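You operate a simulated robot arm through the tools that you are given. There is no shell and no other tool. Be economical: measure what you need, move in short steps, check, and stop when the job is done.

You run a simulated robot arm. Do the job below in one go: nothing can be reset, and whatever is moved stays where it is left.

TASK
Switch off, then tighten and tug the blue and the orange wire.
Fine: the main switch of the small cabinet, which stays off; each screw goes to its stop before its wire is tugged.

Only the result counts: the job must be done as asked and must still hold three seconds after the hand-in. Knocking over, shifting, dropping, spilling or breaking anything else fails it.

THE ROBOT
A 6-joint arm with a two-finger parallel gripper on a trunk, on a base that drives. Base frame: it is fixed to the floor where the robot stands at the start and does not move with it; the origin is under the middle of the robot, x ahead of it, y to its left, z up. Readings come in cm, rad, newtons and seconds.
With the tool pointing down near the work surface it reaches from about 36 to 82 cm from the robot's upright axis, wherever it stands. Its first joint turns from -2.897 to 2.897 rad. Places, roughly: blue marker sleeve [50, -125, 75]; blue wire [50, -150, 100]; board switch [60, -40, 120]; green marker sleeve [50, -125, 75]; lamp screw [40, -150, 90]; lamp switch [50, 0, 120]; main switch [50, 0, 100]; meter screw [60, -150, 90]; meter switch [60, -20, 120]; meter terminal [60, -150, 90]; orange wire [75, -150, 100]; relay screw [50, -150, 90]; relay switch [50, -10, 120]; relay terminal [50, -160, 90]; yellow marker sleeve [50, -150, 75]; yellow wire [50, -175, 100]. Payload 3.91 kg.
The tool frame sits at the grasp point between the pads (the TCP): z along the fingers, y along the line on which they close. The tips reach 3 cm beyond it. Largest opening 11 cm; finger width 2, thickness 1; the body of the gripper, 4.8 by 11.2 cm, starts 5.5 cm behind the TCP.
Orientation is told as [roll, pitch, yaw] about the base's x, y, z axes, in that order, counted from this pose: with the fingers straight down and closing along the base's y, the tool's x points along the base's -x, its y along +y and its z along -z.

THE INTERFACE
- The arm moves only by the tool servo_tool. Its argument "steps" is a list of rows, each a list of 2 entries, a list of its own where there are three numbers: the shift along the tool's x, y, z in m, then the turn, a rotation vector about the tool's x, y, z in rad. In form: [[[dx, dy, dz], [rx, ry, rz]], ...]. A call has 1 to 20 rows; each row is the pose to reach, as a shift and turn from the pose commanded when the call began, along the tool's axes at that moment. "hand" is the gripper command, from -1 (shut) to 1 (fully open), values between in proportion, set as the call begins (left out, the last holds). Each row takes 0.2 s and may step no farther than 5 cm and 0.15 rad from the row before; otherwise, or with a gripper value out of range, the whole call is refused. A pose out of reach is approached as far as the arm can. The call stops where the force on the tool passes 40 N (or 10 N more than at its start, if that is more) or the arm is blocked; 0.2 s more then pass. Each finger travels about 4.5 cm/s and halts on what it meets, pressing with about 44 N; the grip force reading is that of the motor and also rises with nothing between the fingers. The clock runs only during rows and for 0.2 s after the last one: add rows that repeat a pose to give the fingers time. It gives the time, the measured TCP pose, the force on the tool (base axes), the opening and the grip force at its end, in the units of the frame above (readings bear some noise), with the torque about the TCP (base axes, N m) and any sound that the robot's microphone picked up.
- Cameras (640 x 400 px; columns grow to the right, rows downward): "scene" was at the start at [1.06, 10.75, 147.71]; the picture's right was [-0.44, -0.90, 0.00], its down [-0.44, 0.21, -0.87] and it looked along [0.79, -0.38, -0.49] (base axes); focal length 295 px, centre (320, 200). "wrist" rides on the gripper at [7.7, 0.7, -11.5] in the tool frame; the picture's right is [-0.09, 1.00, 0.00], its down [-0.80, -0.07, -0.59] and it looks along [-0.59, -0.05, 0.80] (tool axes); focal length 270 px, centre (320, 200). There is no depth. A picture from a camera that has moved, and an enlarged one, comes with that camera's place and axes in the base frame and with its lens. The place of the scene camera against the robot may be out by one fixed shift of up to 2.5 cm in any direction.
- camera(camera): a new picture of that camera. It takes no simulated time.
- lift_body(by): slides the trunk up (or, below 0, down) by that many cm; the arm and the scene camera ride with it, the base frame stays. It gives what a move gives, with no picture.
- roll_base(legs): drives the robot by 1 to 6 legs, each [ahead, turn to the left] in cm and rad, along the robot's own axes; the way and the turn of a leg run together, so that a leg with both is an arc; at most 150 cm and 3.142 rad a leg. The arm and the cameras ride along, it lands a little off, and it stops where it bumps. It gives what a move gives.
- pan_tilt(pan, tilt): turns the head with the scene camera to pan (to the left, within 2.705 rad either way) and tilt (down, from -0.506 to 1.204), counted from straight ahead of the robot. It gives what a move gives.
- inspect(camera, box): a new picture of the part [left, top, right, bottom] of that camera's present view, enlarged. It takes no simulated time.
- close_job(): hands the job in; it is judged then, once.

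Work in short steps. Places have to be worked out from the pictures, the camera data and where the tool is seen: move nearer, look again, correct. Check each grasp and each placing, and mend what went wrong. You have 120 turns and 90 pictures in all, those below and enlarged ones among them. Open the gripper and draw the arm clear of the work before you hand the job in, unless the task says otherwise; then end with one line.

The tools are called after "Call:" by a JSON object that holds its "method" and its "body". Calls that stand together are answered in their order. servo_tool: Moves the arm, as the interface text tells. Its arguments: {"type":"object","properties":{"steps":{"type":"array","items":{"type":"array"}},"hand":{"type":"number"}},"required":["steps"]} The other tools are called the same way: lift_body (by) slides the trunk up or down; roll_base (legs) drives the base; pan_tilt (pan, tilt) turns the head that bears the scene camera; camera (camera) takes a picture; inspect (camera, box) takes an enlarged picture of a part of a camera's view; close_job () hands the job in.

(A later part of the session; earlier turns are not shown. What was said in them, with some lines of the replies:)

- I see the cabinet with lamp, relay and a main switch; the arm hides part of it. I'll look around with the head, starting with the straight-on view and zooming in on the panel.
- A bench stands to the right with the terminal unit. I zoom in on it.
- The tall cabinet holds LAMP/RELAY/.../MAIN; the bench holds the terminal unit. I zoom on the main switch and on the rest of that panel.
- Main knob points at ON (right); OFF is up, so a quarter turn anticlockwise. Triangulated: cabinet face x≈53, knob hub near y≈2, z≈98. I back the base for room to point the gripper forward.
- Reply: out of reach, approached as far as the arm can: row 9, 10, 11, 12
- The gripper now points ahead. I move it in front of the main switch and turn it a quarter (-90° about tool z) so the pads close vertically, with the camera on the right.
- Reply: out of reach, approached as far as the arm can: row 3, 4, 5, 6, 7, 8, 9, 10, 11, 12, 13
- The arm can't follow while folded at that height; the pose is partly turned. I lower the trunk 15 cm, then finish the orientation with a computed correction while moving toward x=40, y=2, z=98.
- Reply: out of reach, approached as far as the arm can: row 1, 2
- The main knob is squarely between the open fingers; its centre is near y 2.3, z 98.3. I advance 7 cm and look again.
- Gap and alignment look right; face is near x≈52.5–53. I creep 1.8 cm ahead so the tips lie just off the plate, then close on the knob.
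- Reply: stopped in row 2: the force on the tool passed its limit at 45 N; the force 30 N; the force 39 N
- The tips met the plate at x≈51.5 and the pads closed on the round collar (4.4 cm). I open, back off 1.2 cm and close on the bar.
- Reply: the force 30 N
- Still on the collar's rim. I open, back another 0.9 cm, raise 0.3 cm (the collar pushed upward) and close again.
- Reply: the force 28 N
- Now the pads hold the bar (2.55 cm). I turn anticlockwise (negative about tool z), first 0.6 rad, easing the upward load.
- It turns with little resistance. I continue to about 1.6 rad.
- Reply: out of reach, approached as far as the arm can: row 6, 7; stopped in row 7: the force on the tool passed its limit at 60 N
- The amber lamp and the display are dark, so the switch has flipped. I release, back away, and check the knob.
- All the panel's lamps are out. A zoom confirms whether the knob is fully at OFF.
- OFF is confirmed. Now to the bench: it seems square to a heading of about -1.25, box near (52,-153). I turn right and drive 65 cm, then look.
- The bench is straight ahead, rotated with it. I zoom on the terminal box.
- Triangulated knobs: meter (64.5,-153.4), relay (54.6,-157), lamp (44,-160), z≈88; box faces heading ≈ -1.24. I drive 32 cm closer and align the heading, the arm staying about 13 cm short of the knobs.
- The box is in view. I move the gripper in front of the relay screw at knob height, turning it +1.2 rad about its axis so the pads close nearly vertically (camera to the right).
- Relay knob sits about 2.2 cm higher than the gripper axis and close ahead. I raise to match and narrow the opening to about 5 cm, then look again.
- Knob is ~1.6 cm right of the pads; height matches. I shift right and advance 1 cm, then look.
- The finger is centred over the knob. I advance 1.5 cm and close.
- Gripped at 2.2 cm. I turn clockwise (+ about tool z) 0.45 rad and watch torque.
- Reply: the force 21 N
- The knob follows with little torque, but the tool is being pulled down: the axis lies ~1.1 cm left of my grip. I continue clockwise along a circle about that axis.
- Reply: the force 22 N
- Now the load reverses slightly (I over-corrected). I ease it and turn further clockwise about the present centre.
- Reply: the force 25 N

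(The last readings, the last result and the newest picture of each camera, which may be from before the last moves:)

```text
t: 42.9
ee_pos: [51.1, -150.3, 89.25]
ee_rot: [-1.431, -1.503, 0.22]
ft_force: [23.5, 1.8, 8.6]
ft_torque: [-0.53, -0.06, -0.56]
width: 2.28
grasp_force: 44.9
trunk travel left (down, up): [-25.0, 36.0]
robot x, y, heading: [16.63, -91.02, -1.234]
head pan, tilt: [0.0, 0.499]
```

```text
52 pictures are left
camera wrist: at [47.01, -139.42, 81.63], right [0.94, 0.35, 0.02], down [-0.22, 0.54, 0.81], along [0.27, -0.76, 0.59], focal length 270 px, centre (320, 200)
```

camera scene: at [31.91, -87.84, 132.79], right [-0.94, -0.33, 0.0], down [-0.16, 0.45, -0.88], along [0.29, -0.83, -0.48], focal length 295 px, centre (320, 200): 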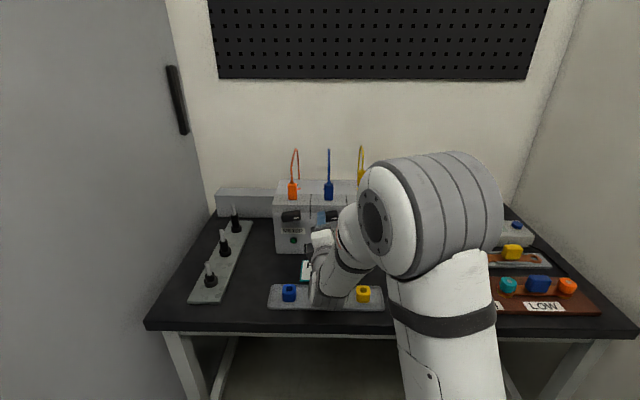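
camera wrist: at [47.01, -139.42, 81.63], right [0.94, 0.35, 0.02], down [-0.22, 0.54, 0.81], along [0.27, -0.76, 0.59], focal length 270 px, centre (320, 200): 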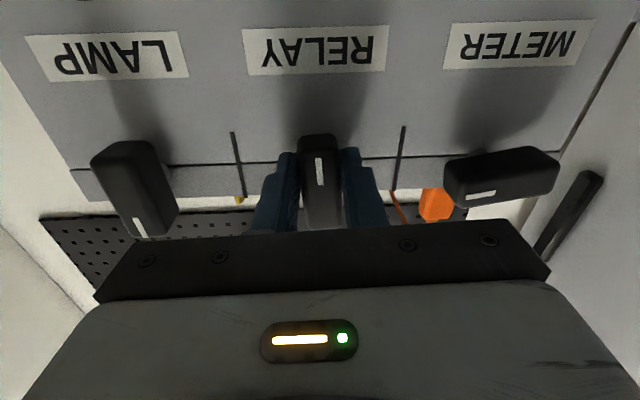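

The mark now points straight down (quarter turn done) and no stop yet. I ease left and keep turning.

Call:
{"method": "servo_tool", "body": {"steps": [[[-0.001, 0.003, 0], [0, 0, 0.12]], [[-0.001, 0.004, 0], [0, 0, 0.26]], [[-0.001, 0.004, 0], [0, 0, 0.4]], [[-0.001, 0.004, 0], [0, 0, 0.54]], [[-0.001, 0.004, 0], [0, 0, 0.68]], [[-0.001, 0.004, 0], [0, 0, 0.8]], [[-0.001, 0.004, 0], [0, 0, 0.8]]]}}

Call:
{"method": "camera", "body": {"camera": "wrist"}}

```text
t: 44.5
ee_pos: [50.94, -150.24, 89.47]
ee_rot: [1.561, -0.835, -2.779]
ft_force: [-12.7, -10.3, 4.6]
ft_torque: [-1.44, 2.13, -1.63]
width: 4.53
grasp_force: 45.2
trunk travel left (down, up): [-25.0, 36.0]
robot x, y, heading: [16.52, -91.07, -1.236]
head pan, tilt: [0.0, 0.499]
```

```text
51 pictures are left
camera wrist: at [52.3, -137.5, 84.33], right [0.64, 0.23, 0.73], down [-0.76, 0.35, 0.55], along [-0.13, -0.91, 0.4], focal length 270 px, centre (320, 200)
```

wrist: 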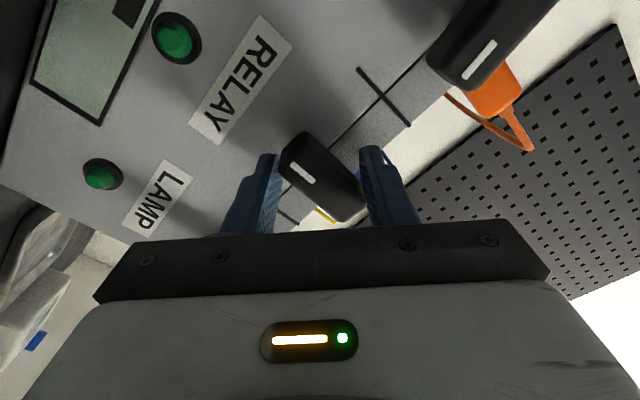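

The pads now slip around a knob that no longer follows (≈2.5 N·m resisting): it reached its stop with the mark down. I release, back off, and check.

Call:
{"method": "servo_tool", "body": {"steps": [[[0, 0, 0], [0, 0, 0]], [[0, 0, 0], [0, 0, 0]], [[0, 0, -0.02], [0, 0, 0]], [[0, 0, -0.06], [0, 0, -0.1]], [[0, 0, -0.06], [0, 0, -0.25]], [[0, 0, -0.06], [0, 0, -0.4]], [[0, 0, -0.06], [0, 0, -0.55]], [[0, 0, -0.06], [0, 0, -0.7]], [[0, 0, -0.06], [0, 0, -0.8]], [[0, 0, -0.06], [0, 0, -0.8]]], "hand": 0.2}}

Call:
{"method": "camera", "body": {"camera": "wrist"}}

```text
t: 46.7
ee_pos: [49.18, -144.57, 89.53]
ee_rot: [-1.441, -1.502, 0.224]
ft_force: [-0.2, -0.8, 0.0]
ft_torque: [0.0, 0.04, 0.02]
width: 6.62
grasp_force: 0.1
trunk travel left (down, up): [-25.0, 36.0]
robot x, y, heading: [16.99, -90.93, -1.235]
head pan, tilt: [0.0, 0.499]
```

```text
50 pictures are left
camera wrist: at [45.17, -133.78, 81.91], right [0.94, 0.35, 0.02], down [-0.22, 0.55, 0.81], along [0.27, -0.76, 0.59], focal length 270 px, centre (320, 200)
```

wrist: 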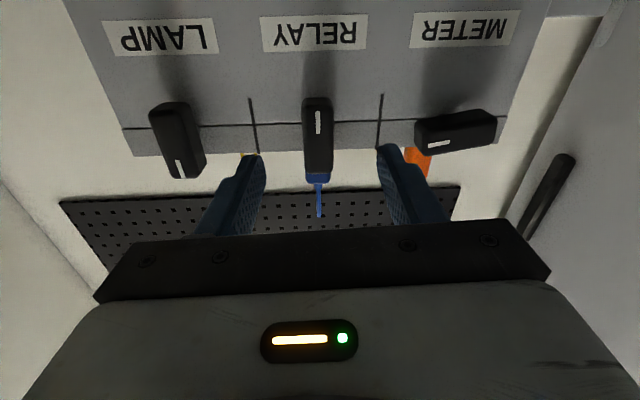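

Relay screw is at its stop. Now the meter screw, 10 cm to the left: I move sideways at the same stand-off and turn back -1.75 rad so the pads match its tilt.

Call:
{"method": "servo_tool", "body": {"steps": [[[0, 0.01, 0], [0, 0, -0.15]], [[0, 0.02, 0], [0, 0, -0.3]], [[-0.001, 0.03, 0], [0, 0, -0.45]], [[-0.001, 0.04, 0], [0, 0, -0.6]], [[-0.001, 0.05, 0], [0, 0, -0.75]], [[-0.002, 0.06, 0], [0, 0, -0.9]], [[-0.002, 0.07, 0], [0, 0, -1.05]], [[-0.002, 0.08, 0], [0, 0, -1.2]], [[-0.003, 0.09, 0], [0, 0, -1.35]], [[-0.0035, 0.0997, 0], [0, 0, -1.5]], [[-0.0035, 0.0997, 0], [0, 0, -1.65]], [[-0.0035, 0.0997, 0], [0, 0, -1.75]], [[-0.0035, 0.0997, 0], [0, 0, -1.75]]], "hand": -0.05}}

Call:
{"method": "camera", "body": {"camera": "wrist"}}

Call:
{"method": "inspect", "body": {"camera": "scene", "box": [235, 140, 385, 270]}}

```text
t: 49.5
ee_pos: [58.45, -141.1, 89.16]
ee_rot: [-1.561, 0.247, 0.356]
ft_force: [0.0, -0.5, -0.8]
ft_torque: [-0.03, 0.02, 0.02]
width: 5.24
grasp_force: 0.0
trunk travel left (down, up): [-25.0, 36.0]
robot x, y, heading: [17.11, -90.99, -1.231]
head pan, tilt: [0.0, 0.499]
```

```text
49 pictures are left
camera wrist: at [47.11, -133.11, 90.49], right [-0.15, -0.05, -0.99], down [0.54, 0.83, -0.12], along [0.83, -0.55, -0.1], focal length 270 px, centre (320, 200)
```

wrist: 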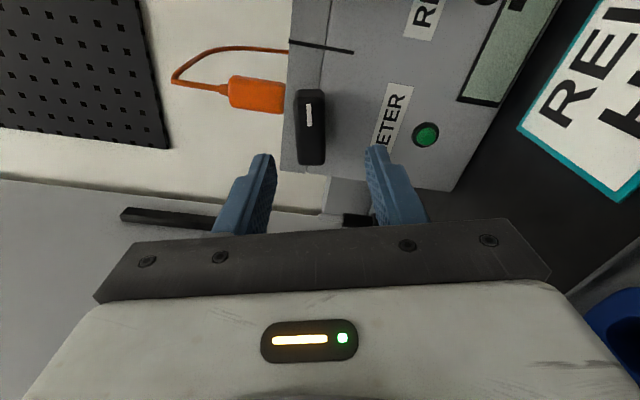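

```text
3.08 times, centred on (310, 205) of scene
camera zoom: at [31.9, -87.83, 132.79], right [-0.94, -0.33, 0.0], down [-0.16, 0.45, -0.88], along [0.29, -0.83, -0.48], focal length 906 px, centre (351, 185)
```

zoom: 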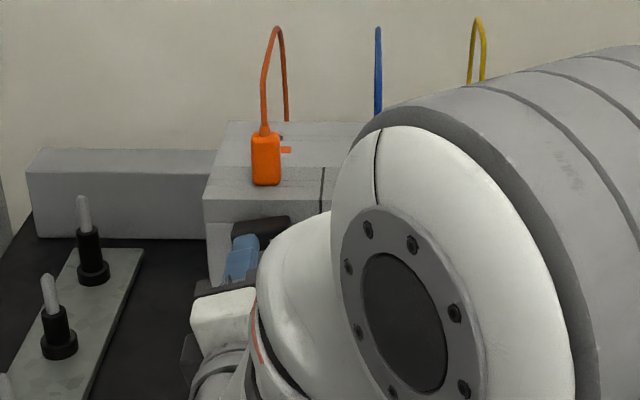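

Aligned well; I need +0.75 cm up and a touch right. I correct, then advance 6 cm in small steps and close.

Call:
{"method": "servo_tool", "body": {"steps": [[[0.0057, -0.0064, 0], [0, 0, 0]], [[0.0057, -0.0064, 0.02], [0, 0, 0]], [[0.0057, -0.0064, 0.035], [0, 0, 0]], [[0.0057, -0.0064, 0.035], [0, 0, 0]]]}}

Call:
{"method": "camera", "body": {"camera": "wrist"}}

```text
t: 50.5
ee_pos: [59.12, -144.51, 89.79]
ee_rot: [-1.56, 0.245, 0.359]
ft_force: [-1.0, -0.5, 0.3]
ft_torque: [-0.04, -0.02, 0.0]
width: 5.24
grasp_force: 0.2
trunk travel left (down, up): [-25.0, 36.0]
robot x, y, heading: [16.68, -91.12, -1.229]
head pan, tilt: [0.0, 0.499]
```

```text
47 pictures are left
camera wrist: at [47.97, -136.56, 91.12], right [-0.15, -0.05, -0.99], down [0.54, 0.83, -0.12], along [0.83, -0.55, -0.1], focal length 270 px, centre (320, 200)
```

wrist: 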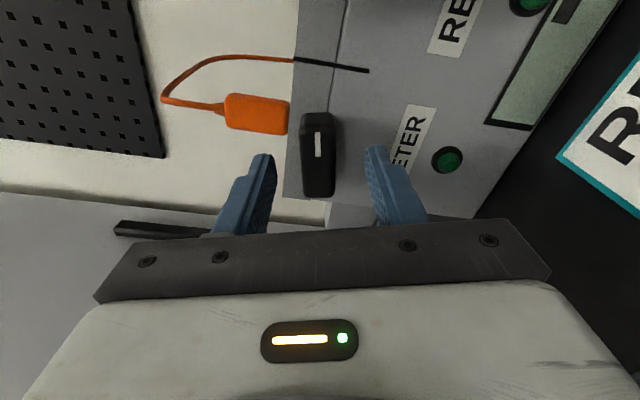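

The view matches the one before the relay grip. I advance 2.6 cm and close.

Call:
{"method": "servo_tool", "body": {"steps": [[[0, 0, 0.01], [0, 0, 0]], [[0, 0, 0.02], [0, 0, 0]], [[0, 0, 0.026], [0, 0, 0]], [[0, 0, 0.026], [0, 0, 0]]]}}

Call:
{"method": "servo_tool", "body": {"steps": [[[0, 0, 0], [0, 0, 0]], [[0, 0, 0], [0, 0, 0]], [[0, 0, 0], [0, 0, 0]], [[0, 0, 0], [0, 0, 0]]], "hand": -1}}

Call:
{"method": "camera", "body": {"camera": "wrist"}}

```text
t: 51.5
ee_pos: [59.93, -147.06, 89.83]
ee_rot: [-1.563, 0.245, 0.355]
ft_force: [0.9, 0.1, -1.3]
ft_torque: [0.01, 0.01, -0.05]
width: 5.18
grasp_force: 0.2
trunk travel left (down, up): [-25.0, 36.0]
robot x, y, heading: [16.86, -91.02, -1.236]
head pan, tilt: [0.0, 0.499]
```

```text
t: 52.5
ee_pos: [59.97, -147.05, 89.9]
ee_rot: [-1.564, 0.246, 0.357]
ft_force: [9.2, -5.1, 12.7]
ft_torque: [0.86, 0.17, 0.3]
width: 2.2
grasp_force: 45.3
trunk travel left (down, up): [-25.0, 36.0]
robot x, y, heading: [16.59, -91.4, -1.237]
head pan, tilt: [0.0, 0.499]
```

```text
46 pictures are left
camera wrist: at [48.83, -139.03, 91.2], right [-0.15, -0.05, -0.99], down [0.54, 0.83, -0.12], along [0.83, -0.55, -0.1], focal length 270 px, centre (320, 200)
```

wrist: 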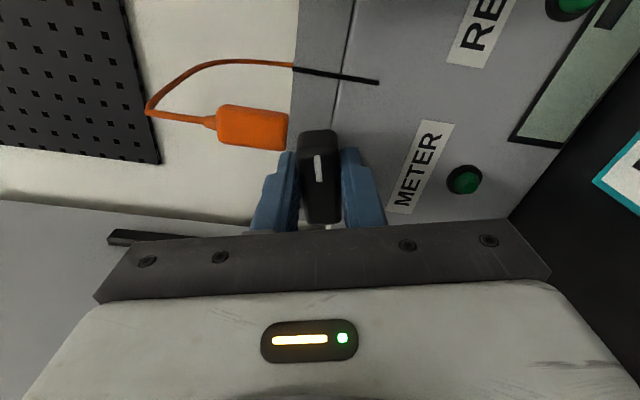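

Gripped (2.2 cm). I turn clockwise 0.9 rad with a small arc allowance.

Call:
{"method": "servo_tool", "body": {"steps": [[[0, 0, 0], [0, 0, 0.15]], [[0, 0.001, 0], [0, 0, 0.3]], [[0, 0.0015, 0], [0, 0, 0.45]], [[-0.0005, 0.002, 0], [0, 0, 0.6]], [[-0.001, 0.0025, 0], [0, 0, 0.75]], [[-0.001, 0.003, 0], [0, 0, 0.9]]]}}

```text
t: 53.9
ee_pos: [60.13, -146.97, 89.54]
ee_rot: [-1.561, -0.659, 0.345]
ft_force: [-8.1, -4.6, 2.9]
ft_torque: [-1.5, -0.52, -0.14]
width: 2.22
grasp_force: 45.0
trunk travel left (down, up): [-25.0, 36.0]
robot x, y, heading: [16.71, -91.27, -1.229]
head pan, tilt: [0.0, 0.499]
```

Low loads. I continue another 0.85 rad, then a bit past to feel the stop.

Call:
{"method": "servo_tool", "body": {"steps": [[[0, 0, 0], [0, 0, 0.15]], [[0, 0, 0], [0, 0, 0.3]], [[0, 0, 0], [0, 0, 0.45]], [[0, 0, 0], [0, 0, 0.6]], [[0, 0, 0], [0, 0, 0.75]], [[0, 0, 0], [0, 0, 0.85]]]}}

Call:
{"method": "servo_tool", "body": {"steps": [[[0, 0, 0], [0, 0, 0.1]], [[0, 0, 0], [0, 0, 0.2]], [[0, 0, 0], [0, 0, 0.3]], [[0, 0, 0], [0, 0, 0.4]], [[0, 0, 0], [0, 0, 0.5]]]}}

Call:
{"method": "camera", "body": {"camera": "wrist"}}

```text
t: 55.3
ee_pos: [60.41, -146.89, 89.47]
ee_rot: [-1.4, -1.504, 0.186]
ft_force: [8.7, 6.3, -11.3]
ft_torque: [-1.12, -0.32, -0.75]
width: 2.27
grasp_force: 45.4
trunk travel left (down, up): [-25.0, 36.0]
robot x, y, heading: [16.64, -91.08, -1.228]
head pan, tilt: [0.0, 0.499]
```

```text
t: 56.5
ee_pos: [60.45, -146.89, 89.56]
ee_rot: [1.548, -1.139, -2.767]
ft_force: [20.6, 7.8, -7.6]
ft_torque: [-1.22, 1.35, -0.78]
width: 3.3
grasp_force: 45.1
trunk travel left (down, up): [-25.0, 36.0]
robot x, y, heading: [16.69, -91.2, -1.232]
head pan, tilt: [0.0, 0.499]
```

```text
45 pictures are left
camera wrist: at [59.96, -134.84, 82.86], right [0.81, 0.3, 0.5], down [-0.58, 0.41, 0.7], along [0.01, -0.86, 0.51], focal length 270 px, centre (320, 200)
```

wrist: 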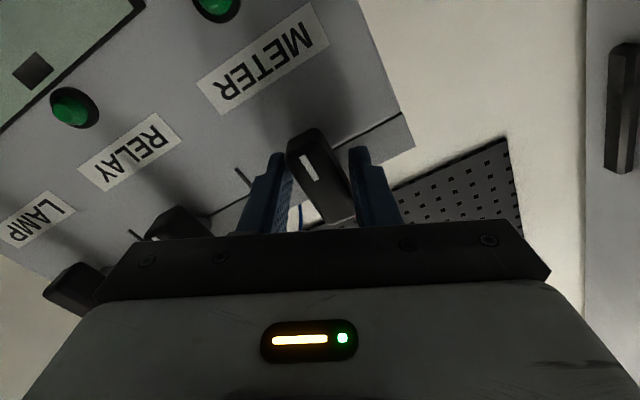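

The stop is felt again (pads skewing to 3.3 cm, torque rising). I release, back off, straighten and check.

Call:
{"method": "servo_tool", "body": {"steps": [[[0, 0, 0], [0, 0, 0]], [[0, 0, 0], [0, 0, 0]], [[0, 0, -0.02], [0, 0, 0]], [[0, 0, -0.06], [0, 0, -0.1]], [[0, 0, -0.06], [0, 0, -0.25]], [[0, 0, -0.06], [0, 0, -0.4]], [[0, 0, -0.06], [0, 0, -0.5]], [[0, 0, -0.06], [0, 0, -0.5]]], "hand": 0.1}}

Call:
{"method": "camera", "body": {"camera": "wrist"}}

Call:
{"method": "inspect", "body": {"camera": "scene", "box": [235, 140, 385, 270]}}

```text
t: 58.3
ee_pos: [58.18, -141.38, 89.67]
ee_rot: [-1.443, -1.503, 0.227]
ft_force: [0.6, 0.3, 0.4]
ft_torque: [0.0, -0.02, -0.01]
width: 6.03
grasp_force: 0.1
trunk travel left (down, up): [-25.0, 36.0]
robot x, y, heading: [16.79, -91.1, -1.226]
head pan, tilt: [0.0, 0.499]
```

```text
44 pictures are left
camera wrist: at [54.25, -130.54, 82.0], right [0.94, 0.35, 0.02], down [-0.22, 0.55, 0.81], along [0.27, -0.76, 0.59], focal length 270 px, centre (320, 200)
```

wrist: 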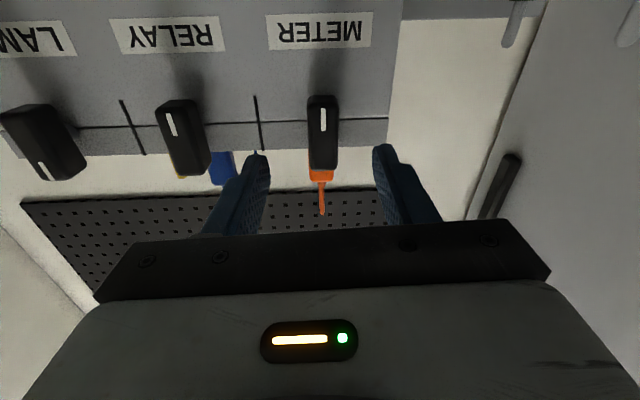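

```text
3.08 times, centred on (310, 205) of scene
camera zoom: at [31.9, -87.83, 132.79], right [-0.94, -0.33, 0.0], down [-0.16, 0.45, -0.88], along [0.29, -0.83, -0.48], focal length 906 px, centre (351, 185)
```

zoom: 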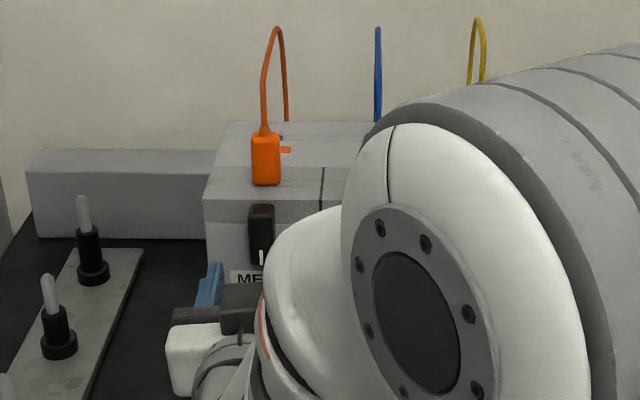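

Both screws are at their stops, marks down. Ferrules sit on the box top (orange: lateral same as the meter screw, z≈92–97). I raise the gripper to ferrule height and look.

Call:
{"method": "servo_tool", "body": {"steps": [[[-0.03, 0, 0], [0, 0, 0]], [[-0.058, 0, 0], [0, 0, 0]], [[-0.058, 0, 0.03], [0, 0, 0]], [[-0.058, 0, 0.03], [0, 0, 0]]], "hand": -0.1}}

Call:
{"method": "camera", "body": {"camera": "wrist"}}

Call:
{"method": "inspect", "body": {"camera": "scene", "box": [235, 140, 385, 270]}}

```text
t: 59.3
ee_pos: [59.69, -144.35, 95.4]
ee_rot: [-1.43, -1.504, 0.215]
ft_force: [0.6, 0.7, -0.2]
ft_torque: [0.02, 0.01, 0.04]
width: 4.94
grasp_force: 0.1
trunk travel left (down, up): [-25.0, 36.0]
robot x, y, heading: [16.64, -90.9, -1.234]
head pan, tilt: [0.0, 0.499]
```

```text
42 pictures are left
camera wrist: at [55.79, -133.47, 87.73], right [0.94, 0.35, 0.02], down [-0.22, 0.54, 0.81], along [0.27, -0.76, 0.59], focal length 270 px, centre (320, 200)
```

wrist: 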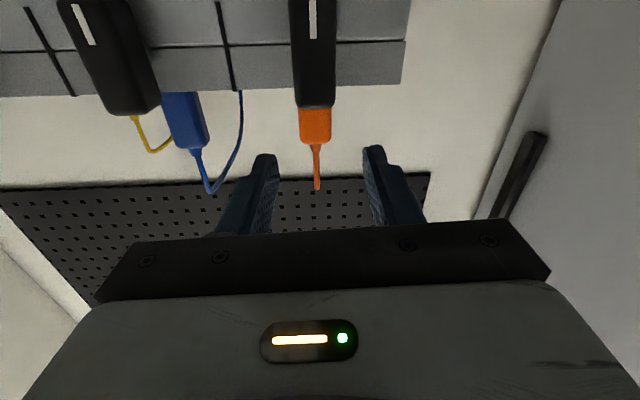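

```text
3.08 times, centred on (310, 205) of scene
camera zoom: at [31.92, -87.86, 132.79], right [-0.94, -0.33, 0.0], down [-0.16, 0.45, -0.88], along [0.29, -0.83, -0.48], focal length 906 px, centre (351, 185)
```

zoom: 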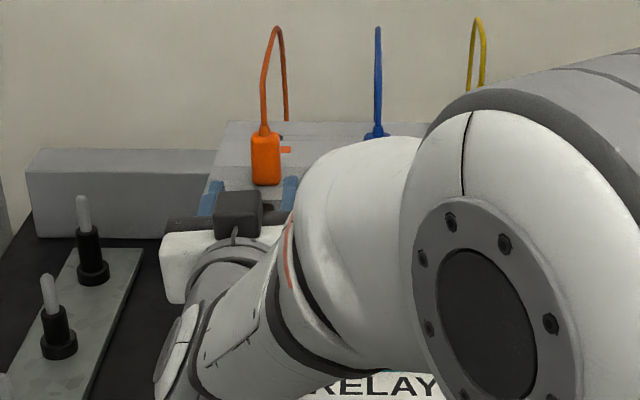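

The orange ferrule lies straight ahead between the fingers. I shift 0.4 cm right and advance 7.4 cm so the pads straddle it.

Call:
{"method": "servo_tool", "body": {"steps": [[[0, -0.004, 0], [0, 0, 0]], [[0, -0.004, 0.02], [0, 0, 0]], [[0, -0.004, 0.04], [0, 0, 0]], [[0, -0.004, 0.06], [0, 0, 0]], [[0, -0.004, 0.074], [0, 0, 0]], [[0, -0.004, 0.074], [0, 0, 0]]]}}

Call:
{"method": "camera", "body": {"camera": "wrist"}}

Call:
{"method": "inspect", "body": {"camera": "scene", "box": [235, 140, 385, 270]}}

```text
t: 60.7
ee_pos: [61.66, -150.94, 95.34]
ee_rot: [-1.439, -1.506, 0.222]
ft_force: [0.0, -0.3, 0.2]
ft_torque: [0.0, 0.02, 0.02]
width: 4.95
grasp_force: 0.0
trunk travel left (down, up): [-25.0, 36.0]
robot x, y, heading: [16.65, -91.11, -1.231]
head pan, tilt: [0.0, 0.499]
```

```text
40 pictures are left
camera wrist: at [57.79, -140.26, 87.72], right [0.94, 0.35, 0.02], down [-0.22, 0.54, 0.81], along [0.27, -0.76, 0.59], focal length 270 px, centre (320, 200)
```

wrist: 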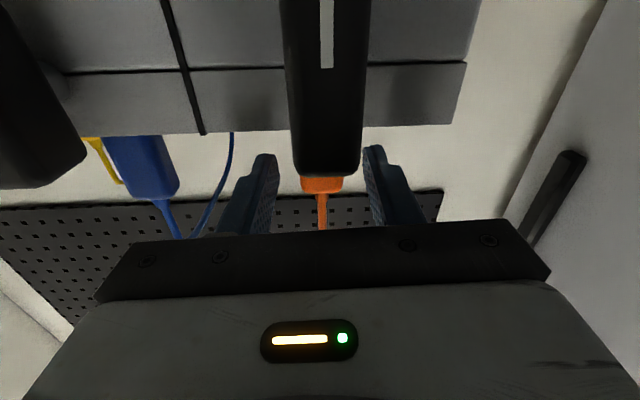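

```text
3.08 times, centred on (310, 205) of scene
camera zoom: at [31.91, -87.84, 132.79], right [-0.94, -0.33, 0.0], down [-0.16, 0.45, -0.88], along [0.29, -0.83, -0.48], focal length 906 px, centre (351, 185)
```

zoom: 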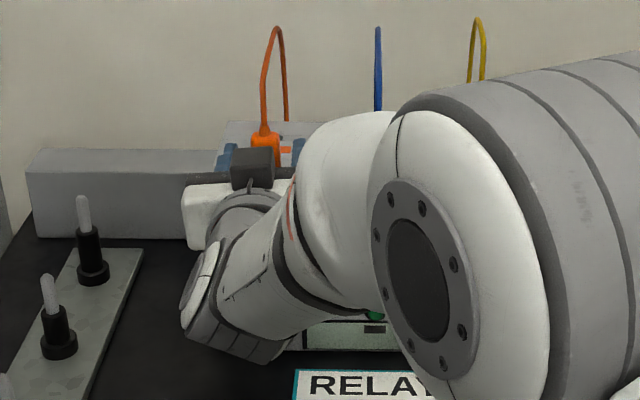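

The ferrule is centred between the fingers. I close on it.

Call:
{"method": "servo_tool", "body": {"steps": [[[0, 0, 0], [0, 0, 0]], [[0, 0, 0], [0, 0, 0]], [[0, 0, 0], [0, 0, 0]], [[0, 0, 0], [0, 0, 0]], [[0, 0, 0], [0, 0, 0]]], "hand": -1}}

Call:
{"method": "camera", "body": {"camera": "wrist"}}

```text
t: 61.9
ee_pos: [61.8, -151.02, 95.29]
ee_rot: [-1.446, -1.505, 0.229]
ft_force: [8.1, 1.8, 1.6]
ft_torque: [0.15, -0.47, 0.21]
width: 2.48
grasp_force: 44.0
trunk travel left (down, up): [-25.0, 36.0]
robot x, y, heading: [16.69, -90.67, -1.233]
head pan, tilt: [0.0, 0.499]
```

```text
38 pictures are left
camera wrist: at [57.89, -140.19, 87.73], right [0.94, 0.35, 0.02], down [-0.22, 0.54, 0.81], along [0.27, -0.76, 0.59], focal length 270 px, centre (320, 200)
```

wrist: 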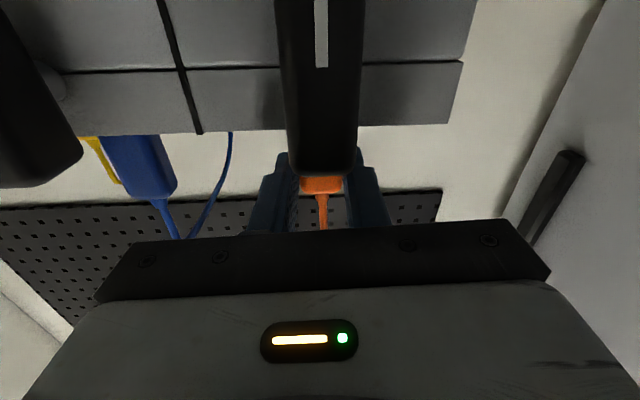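

Holding the orange ferrule (2.5 cm). I tug upward gently in 1–2 mm rows.

Call:
{"method": "servo_tool", "body": {"steps": [[[-0.001, 0, 0], [0, 0, 0]], [[-0.002, 0, 0], [0, 0, 0]], [[-0.003, 0, 0], [0, 0, 0]], [[-0.004, 0, 0], [0, 0, 0]]]}}

```text
t: 62.9
ee_pos: [61.83, -151.11, 95.5]
ee_rot: [-1.397, -1.502, 0.186]
ft_force: [11.3, 4.1, -7.7]
ft_torque: [0.4, -0.54, 0.29]
width: 2.45
grasp_force: 43.8
trunk travel left (down, up): [-25.0, 36.0]
robot x, y, heading: [16.88, -91.15, -1.233]
head pan, tilt: [0.0, 0.499]
```

It resists (≈8–9 N). I pull a little firmer.

Call:
{"method": "servo_tool", "body": {"steps": [[[-0.002, 0, 0], [0, 0, 0]], [[-0.004, 0, 0], [0, 0, 0]], [[-0.004, 0, 0], [0, 0, 0]]]}}

```text
t: 63.7
ee_pos: [61.89, -151.05, 95.59]
ee_rot: [-1.311, -1.499, 0.097]
ft_force: [7.1, 10.7, -28.2]
ft_torque: [1.1, -0.16, 0.23]
width: 2.45
grasp_force: 44.0
trunk travel left (down, up): [-25.0, 36.0]
robot x, y, heading: [16.6, -91.41, -1.232]
head pan, tilt: [0.0, 0.499]
```

The wire holds at 28 N. I ease back down, open, and withdraw.

Call:
{"method": "servo_tool", "body": {"steps": [[[0.003, 0, 0], [0, 0, 0]], [[0.006, 0, 0], [0, 0, 0]], [[0.007, 0, 0], [0, 0, 0]]]}}

Call:
{"method": "servo_tool", "body": {"steps": [[[0, 0, 0], [0, 0, 0]], [[0, 0, 0], [0, 0, 0]], [[0, 0, 0], [0, 0, 0]], [[0, 0, -0.03], [0, 0, 0]], [[0, 0, -0.075], [0, 0, 0]], [[0, 0, -0.075], [0, 0, 0]]], "hand": -0.1}}

Call:
{"method": "camera", "body": {"camera": "wrist"}}

Call:
{"method": "inspect", "body": {"camera": "scene", "box": [235, 140, 385, 270]}}

```text
t: 64.5
ee_pos: [61.94, -151.1, 95.58]
ee_rot: [-1.48, -1.505, 0.263]
ft_force: [10.3, 7.3, -10.6]
ft_torque: [0.58, -0.47, 0.29]
width: 2.46
grasp_force: 44.1
trunk travel left (down, up): [-25.0, 36.0]
robot x, y, heading: [16.67, -91.43, -1.234]
head pan, tilt: [0.0, 0.499]
```

```text
t: 65.9
ee_pos: [59.17, -144.5, 95.5]
ee_rot: [-1.448, -1.505, 0.232]
ft_force: [-0.9, 0.3, 0.2]
ft_torque: [-0.01, 0.01, -0.03]
width: 4.96
grasp_force: 0.0
trunk travel left (down, up): [-25.0, 36.0]
robot x, y, heading: [17.09, -91.47, -1.233]
head pan, tilt: [0.0, 0.499]
```

```text
37 pictures are left
camera wrist: at [55.22, -133.58, 87.86], right [0.94, 0.35, 0.02], down [-0.22, 0.55, 0.81], along [0.27, -0.76, 0.59], focal length 270 px, centre (320, 200)
```

wrist: 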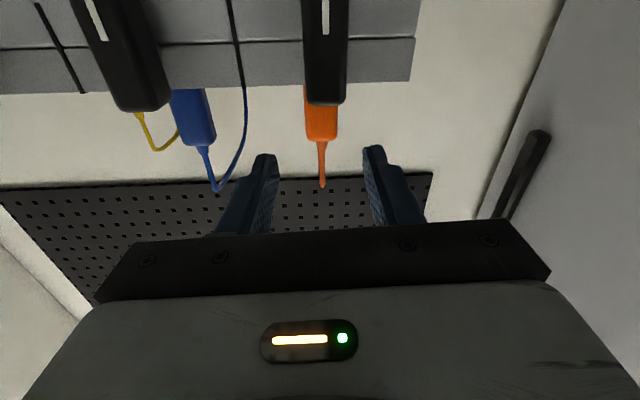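

```text
3.08 times, centred on (310, 205) of scene
camera zoom: at [31.89, -87.8, 132.79], right [-0.94, -0.33, 0.0], down [-0.16, 0.45, -0.88], along [0.29, -0.83, -0.48], focal length 906 px, centre (351, 185)
```

zoom: 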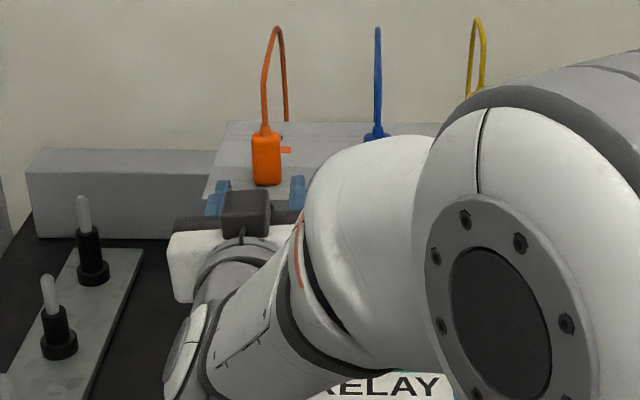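

Orange is in place and held. I move 9.8 cm right to the blue ferrule and look.

Call:
{"method": "servo_tool", "body": {"steps": [[[0, -0.04, 0], [0, 0, 0]], [[0, -0.08, 0], [0, 0, 0]], [[0, -0.098, 0], [0, 0, 0]], [[0, -0.098, 0], [0, 0, 0]]]}}

Call:
{"method": "camera", "body": {"camera": "wrist"}}

```text
t: 66.9
ee_pos: [49.89, -147.62, 96.08]
ee_rot: [-1.436, -1.504, 0.222]
ft_force: [-0.3, 0.4, -0.1]
ft_torque: [0.01, 0.0, 0.0]
width: 4.95
grasp_force: 0.0
trunk travel left (down, up): [-25.0, 36.0]
robot x, y, heading: [16.55, -91.32, -1.236]
head pan, tilt: [0.0, 0.499]
```

```text
35 pictures are left
camera wrist: at [45.83, -136.86, 88.53], right [0.94, 0.35, 0.02], down [-0.22, 0.54, 0.81], along [0.27, -0.76, 0.59], focal length 270 px, centre (320, 200)
```

wrist: 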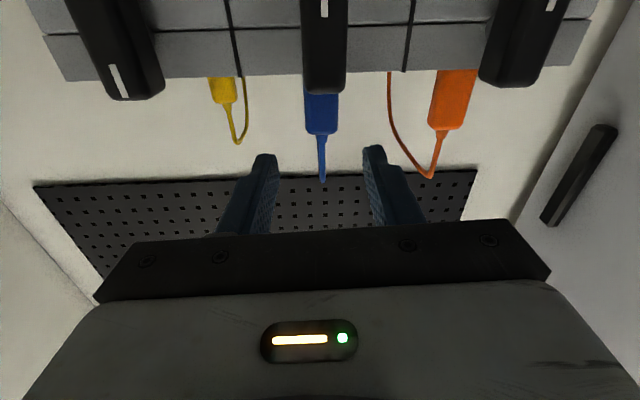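

Blue ferrule is centred. I lower 0.6 cm and advance 7.1 cm.

Call:
{"method": "servo_tool", "body": {"steps": [[[0.006, 0, 0], [0, 0, 0]], [[0.006, 0, 0.02], [0, 0, 0]], [[0.006, 0, 0.04], [0, 0, 0]], [[0.006, 0, 0.06], [0, 0, 0]], [[0.006, 0, 0.071], [0, 0, 0]], [[0.006, 0, 0.071], [0, 0, 0]]]}}

Call:
{"method": "camera", "body": {"camera": "wrist"}}

Call:
{"method": "servo_tool", "body": {"steps": [[[0, 0, 0], [0, 0, 0]], [[0, 0, 0], [0, 0, 0]], [[0, 0, 0], [0, 0, 0]], [[0, 0, 0], [0, 0, 0]], [[0, 0, 0], [0, 0, 0]]], "hand": -1}}

Call:
{"method": "camera", "body": {"camera": "wrist"}}

```text
t: 68.3
ee_pos: [52.32, -154.15, 95.35]
ee_rot: [-1.434, -1.504, 0.218]
ft_force: [-0.4, -0.2, 0.9]
ft_torque: [-0.01, 0.0, 0.01]
width: 4.93
grasp_force: 0.1
trunk travel left (down, up): [-25.0, 36.0]
robot x, y, heading: [16.81, -91.04, -1.233]
head pan, tilt: [0.0, 0.499]
```

```text
34 pictures are left
camera wrist: at [48.35, -143.28, 87.79], right [0.94, 0.35, 0.02], down [-0.22, 0.54, 0.81], along [0.27, -0.76, 0.59], focal length 270 px, centre (320, 200)
```

wrist: 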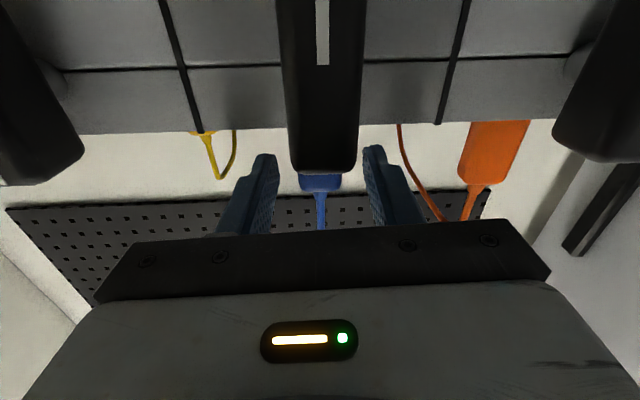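

```text
t: 69.5
ee_pos: [52.33, -153.94, 95.52]
ee_rot: [-1.439, -1.504, 0.227]
ft_force: [6.2, 0.9, 0.8]
ft_torque: [0.1, -0.36, 0.16]
width: 2.44
grasp_force: 43.6
trunk travel left (down, up): [-25.0, 36.0]
robot x, y, heading: [16.46, -91.17, -1.23]
head pan, tilt: [0.0, 0.499]
```

```text
33 pictures are left
camera wrist: at [48.43, -143.23, 87.81], right [0.94, 0.35, 0.02], down [-0.22, 0.54, 0.81], along [0.27, -0.76, 0.59], focal length 270 px, centre (320, 200)
```

wrist: 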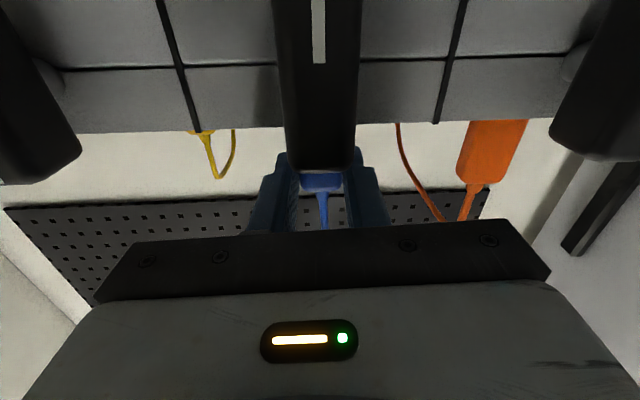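

Blue ferrule gripped (2.44 cm). I tug upward up to the same pull as before.

Call:
{"method": "servo_tool", "body": {"steps": [[[-0.002, 0, 0], [0, 0, 0]], [[-0.004, 0, 0], [0, 0, 0]], [[-0.006, 0, 0], [0, 0, 0]], [[-0.008, 0, 0], [0, 0, 0]], [[-0.008, 0, 0], [0, 0, 0]]]}}

```text
t: 70.7
ee_pos: [52.46, -154.13, 95.66]
ee_rot: [-1.271, -1.5, 0.056]
ft_force: [-2.7, 10.4, -32.7]
ft_torque: [1.2, 0.31, 0.0]
width: 2.44
grasp_force: 44.0
trunk travel left (down, up): [-25.0, 36.0]
robot x, y, heading: [16.53, -91.28, -1.235]
head pan, tilt: [0.0, 0.499]
```

Blue holds at 33 N. I ease, release, withdraw and back away.

Call:
{"method": "servo_tool", "body": {"steps": [[[0.003, 0, 0], [0, 0, 0]], [[0.006, 0, 0], [0, 0, 0]], [[0.008, 0, 0], [0, 0, 0]]]}}

Call:
{"method": "servo_tool", "body": {"steps": [[[0, 0, 0], [0, 0, 0]], [[0, 0, 0], [0, 0, 0]], [[0, 0, 0], [0, 0, 0]], [[0, 0, -0.03], [0, 0, 0]], [[0, 0, -0.075], [0, 0, 0]], [[0, 0, -0.12], [0, 0, 0]], [[0, 0, -0.12], [0, 0, 0]]], "hand": 0}}

Call:
{"method": "roll_base", "body": {"legs": [[-32, 0]]}}

Call:
{"method": "camera", "body": {"camera": "scene"}}

Call:
{"method": "camera", "body": {"camera": "wrist"}}

```text
t: 71.5
ee_pos: [52.41, -154.02, 95.66]
ee_rot: [-1.485, -1.506, 0.271]
ft_force: [4.7, 10.7, -11.5]
ft_torque: [0.74, -0.18, 0.19]
width: 2.46
grasp_force: 44.2
trunk travel left (down, up): [-25.0, 36.0]
robot x, y, heading: [17.07, -91.5, -1.233]
head pan, tilt: [0.0, 0.499]
```

```text
t: 73.1
ee_pos: [48.3, -142.99, 95.41]
ee_rot: [-1.445, -1.504, 0.229]
ft_force: [-0.3, 0.7, -0.1]
ft_torque: [0.01, 0.0, 0.0]
width: 5.5
grasp_force: 0.1
trunk travel left (down, up): [-25.0, 36.0]
robot x, y, heading: [16.99, -90.79, -1.232]
head pan, tilt: [0.0, 0.499]
```

```text
t: 75.2
ee_pos: [37.75, -112.36, 95.32]
ee_rot: [-1.436, -1.505, 0.225]
ft_force: [0.5, 0.6, -0.1]
ft_torque: [-0.02, 0.0, 0.02]
width: 5.48
grasp_force: 0.0
trunk travel left (down, up): [-25.0, 36.0]
robot x, y, heading: [6.11, -60.6, -1.222]
head pan, tilt: [0.0, 0.499]
```

```text
32 pictures are left
camera scene: at [21.12, -57.19, 132.79], right [-0.94, -0.34, 0.0], down [-0.16, 0.45, -0.88], along [0.3, -0.83, -0.48], focal length 295 px, centre (320, 200)
```

scene: 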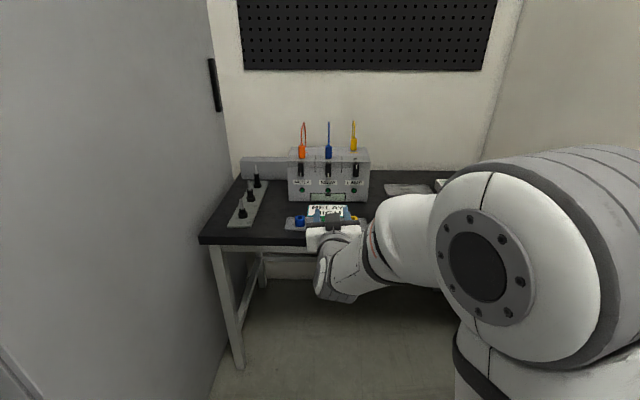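

```text
31 pictures are left
camera wrist: at [33.74, -101.57, 87.78], right [0.94, 0.35, 0.02], down [-0.22, 0.54, 0.81], along [0.27, -0.76, 0.59], focal length 270 px, centre (320, 200)
```

wrist: 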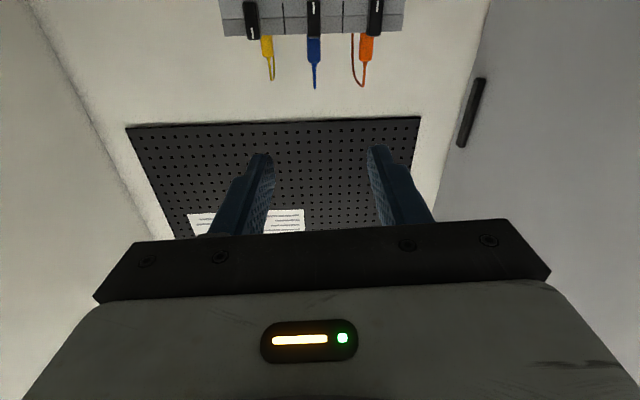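

All seems in order; I zoom on the box, then look back at the cabinet.

Call:
{"method": "inspect", "body": {"camera": "scene", "box": [225, 110, 400, 235]}}

Call:
{"method": "pan_tilt", "body": {"pan": 1.6, "tilt": 0.45}}

Call:
{"method": "camera", "body": {"camera": "scene"}}

```text
3.20 times, centred on (312, 172) of scene
camera zoom: at [21.12, -57.19, 132.79], right [-0.94, -0.34, 0.0], down [-0.16, 0.45, -0.88], along [0.3, -0.83, -0.48], focal length 943 px, centre (344, 288)
```

zoom: 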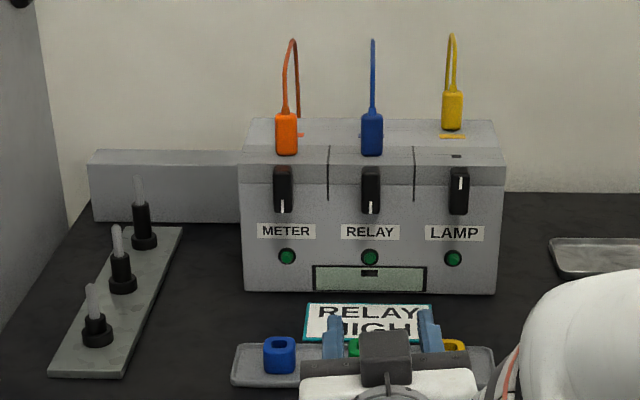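

```text
t: 76.9
ee_pos: [37.67, -112.42, 95.45]
ee_rot: [-1.438, -1.505, 0.227]
ft_force: [-0.2, 0.0, -0.4]
ft_torque: [0.02, 0.03, 0.0]
width: 5.52
grasp_force: 0.1
trunk travel left (down, up): [-25.0, 36.0]
robot x, y, heading: [6.18, -60.31, -1.225]
head pan, tilt: [1.6, 0.45]
```

```text
29 pictures are left
camera scene: at [26.57, -45.24, 133.24], right [0.37, -0.93, 0.0], down [-0.41, -0.16, -0.9], along [0.84, 0.33, -0.44], focal length 295 px, centre (320, 200)
```

scene: 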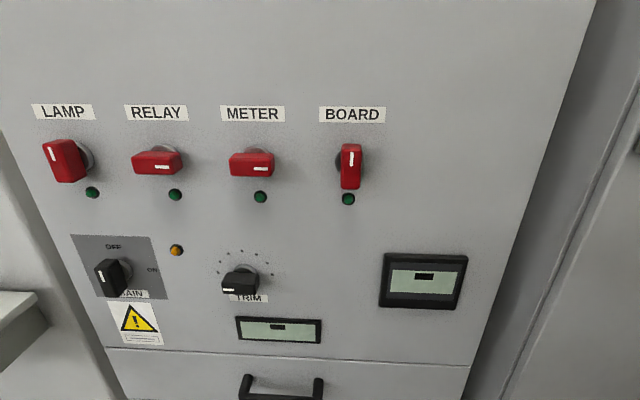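

Main is at OFF and the lamps are dark. I want to be sure the TRIM knob beside it wasn't disturbed, so I zoom there.

Call:
{"method": "inspect", "body": {"camera": "scene", "box": [190, 230, 300, 310]}}

```text
5.00 times, centred on (245, 270) of scene
camera zoom: at [26.57, -45.24, 133.24], right [0.37, -0.93, 0.0], down [-0.41, -0.16, -0.9], along [0.84, 0.33, -0.44], focal length 1473 px, centre (695, -150)
```

zoom: 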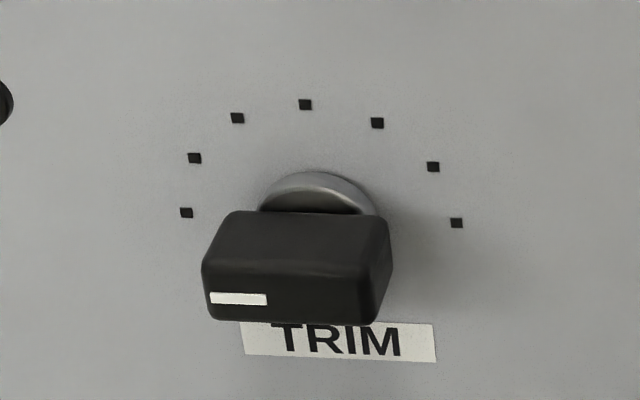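

TRIM points at its first tick; the arm was never within reach of it and no contact force appeared, so it is as found. I open the gripper fully, clear of everything.

Call:
{"method": "servo_tool", "body": {"steps": [[[0, 0, 0], [0, 0, 0]], [[0, 0, 0], [0, 0, 0]], [[0, 0, 0], [0, 0, 0]], [[0, 0, 0], [0, 0, 0]]], "hand": 1}}

```text
t: 77.9
ee_pos: [37.67, -112.28, 95.41]
ee_rot: [-1.439, -1.504, 0.228]
ft_force: [-0.4, -0.2, -0.5]
ft_torque: [0.0, 0.02, 0.0]
width: 11.02
grasp_force: 0.1
trunk travel left (down, up): [-25.0, 36.0]
robot x, y, heading: [6.08, -60.83, -1.227]
head pan, tilt: [1.6, 0.45]
```

The switch is off, both screws are at their stops, both wires were tugged and held, and the arm is clear. I hand in.

Call:
{"method": "close_job", "body": {}}

```text
The job is handed in.
```

The main switch is off. The relay screw (blue wire) and the meter screw (orange wire) were turned clockwise to their stops. Only then was each wire tugged upward: orange held at about 28 N and blue at about 33 N.
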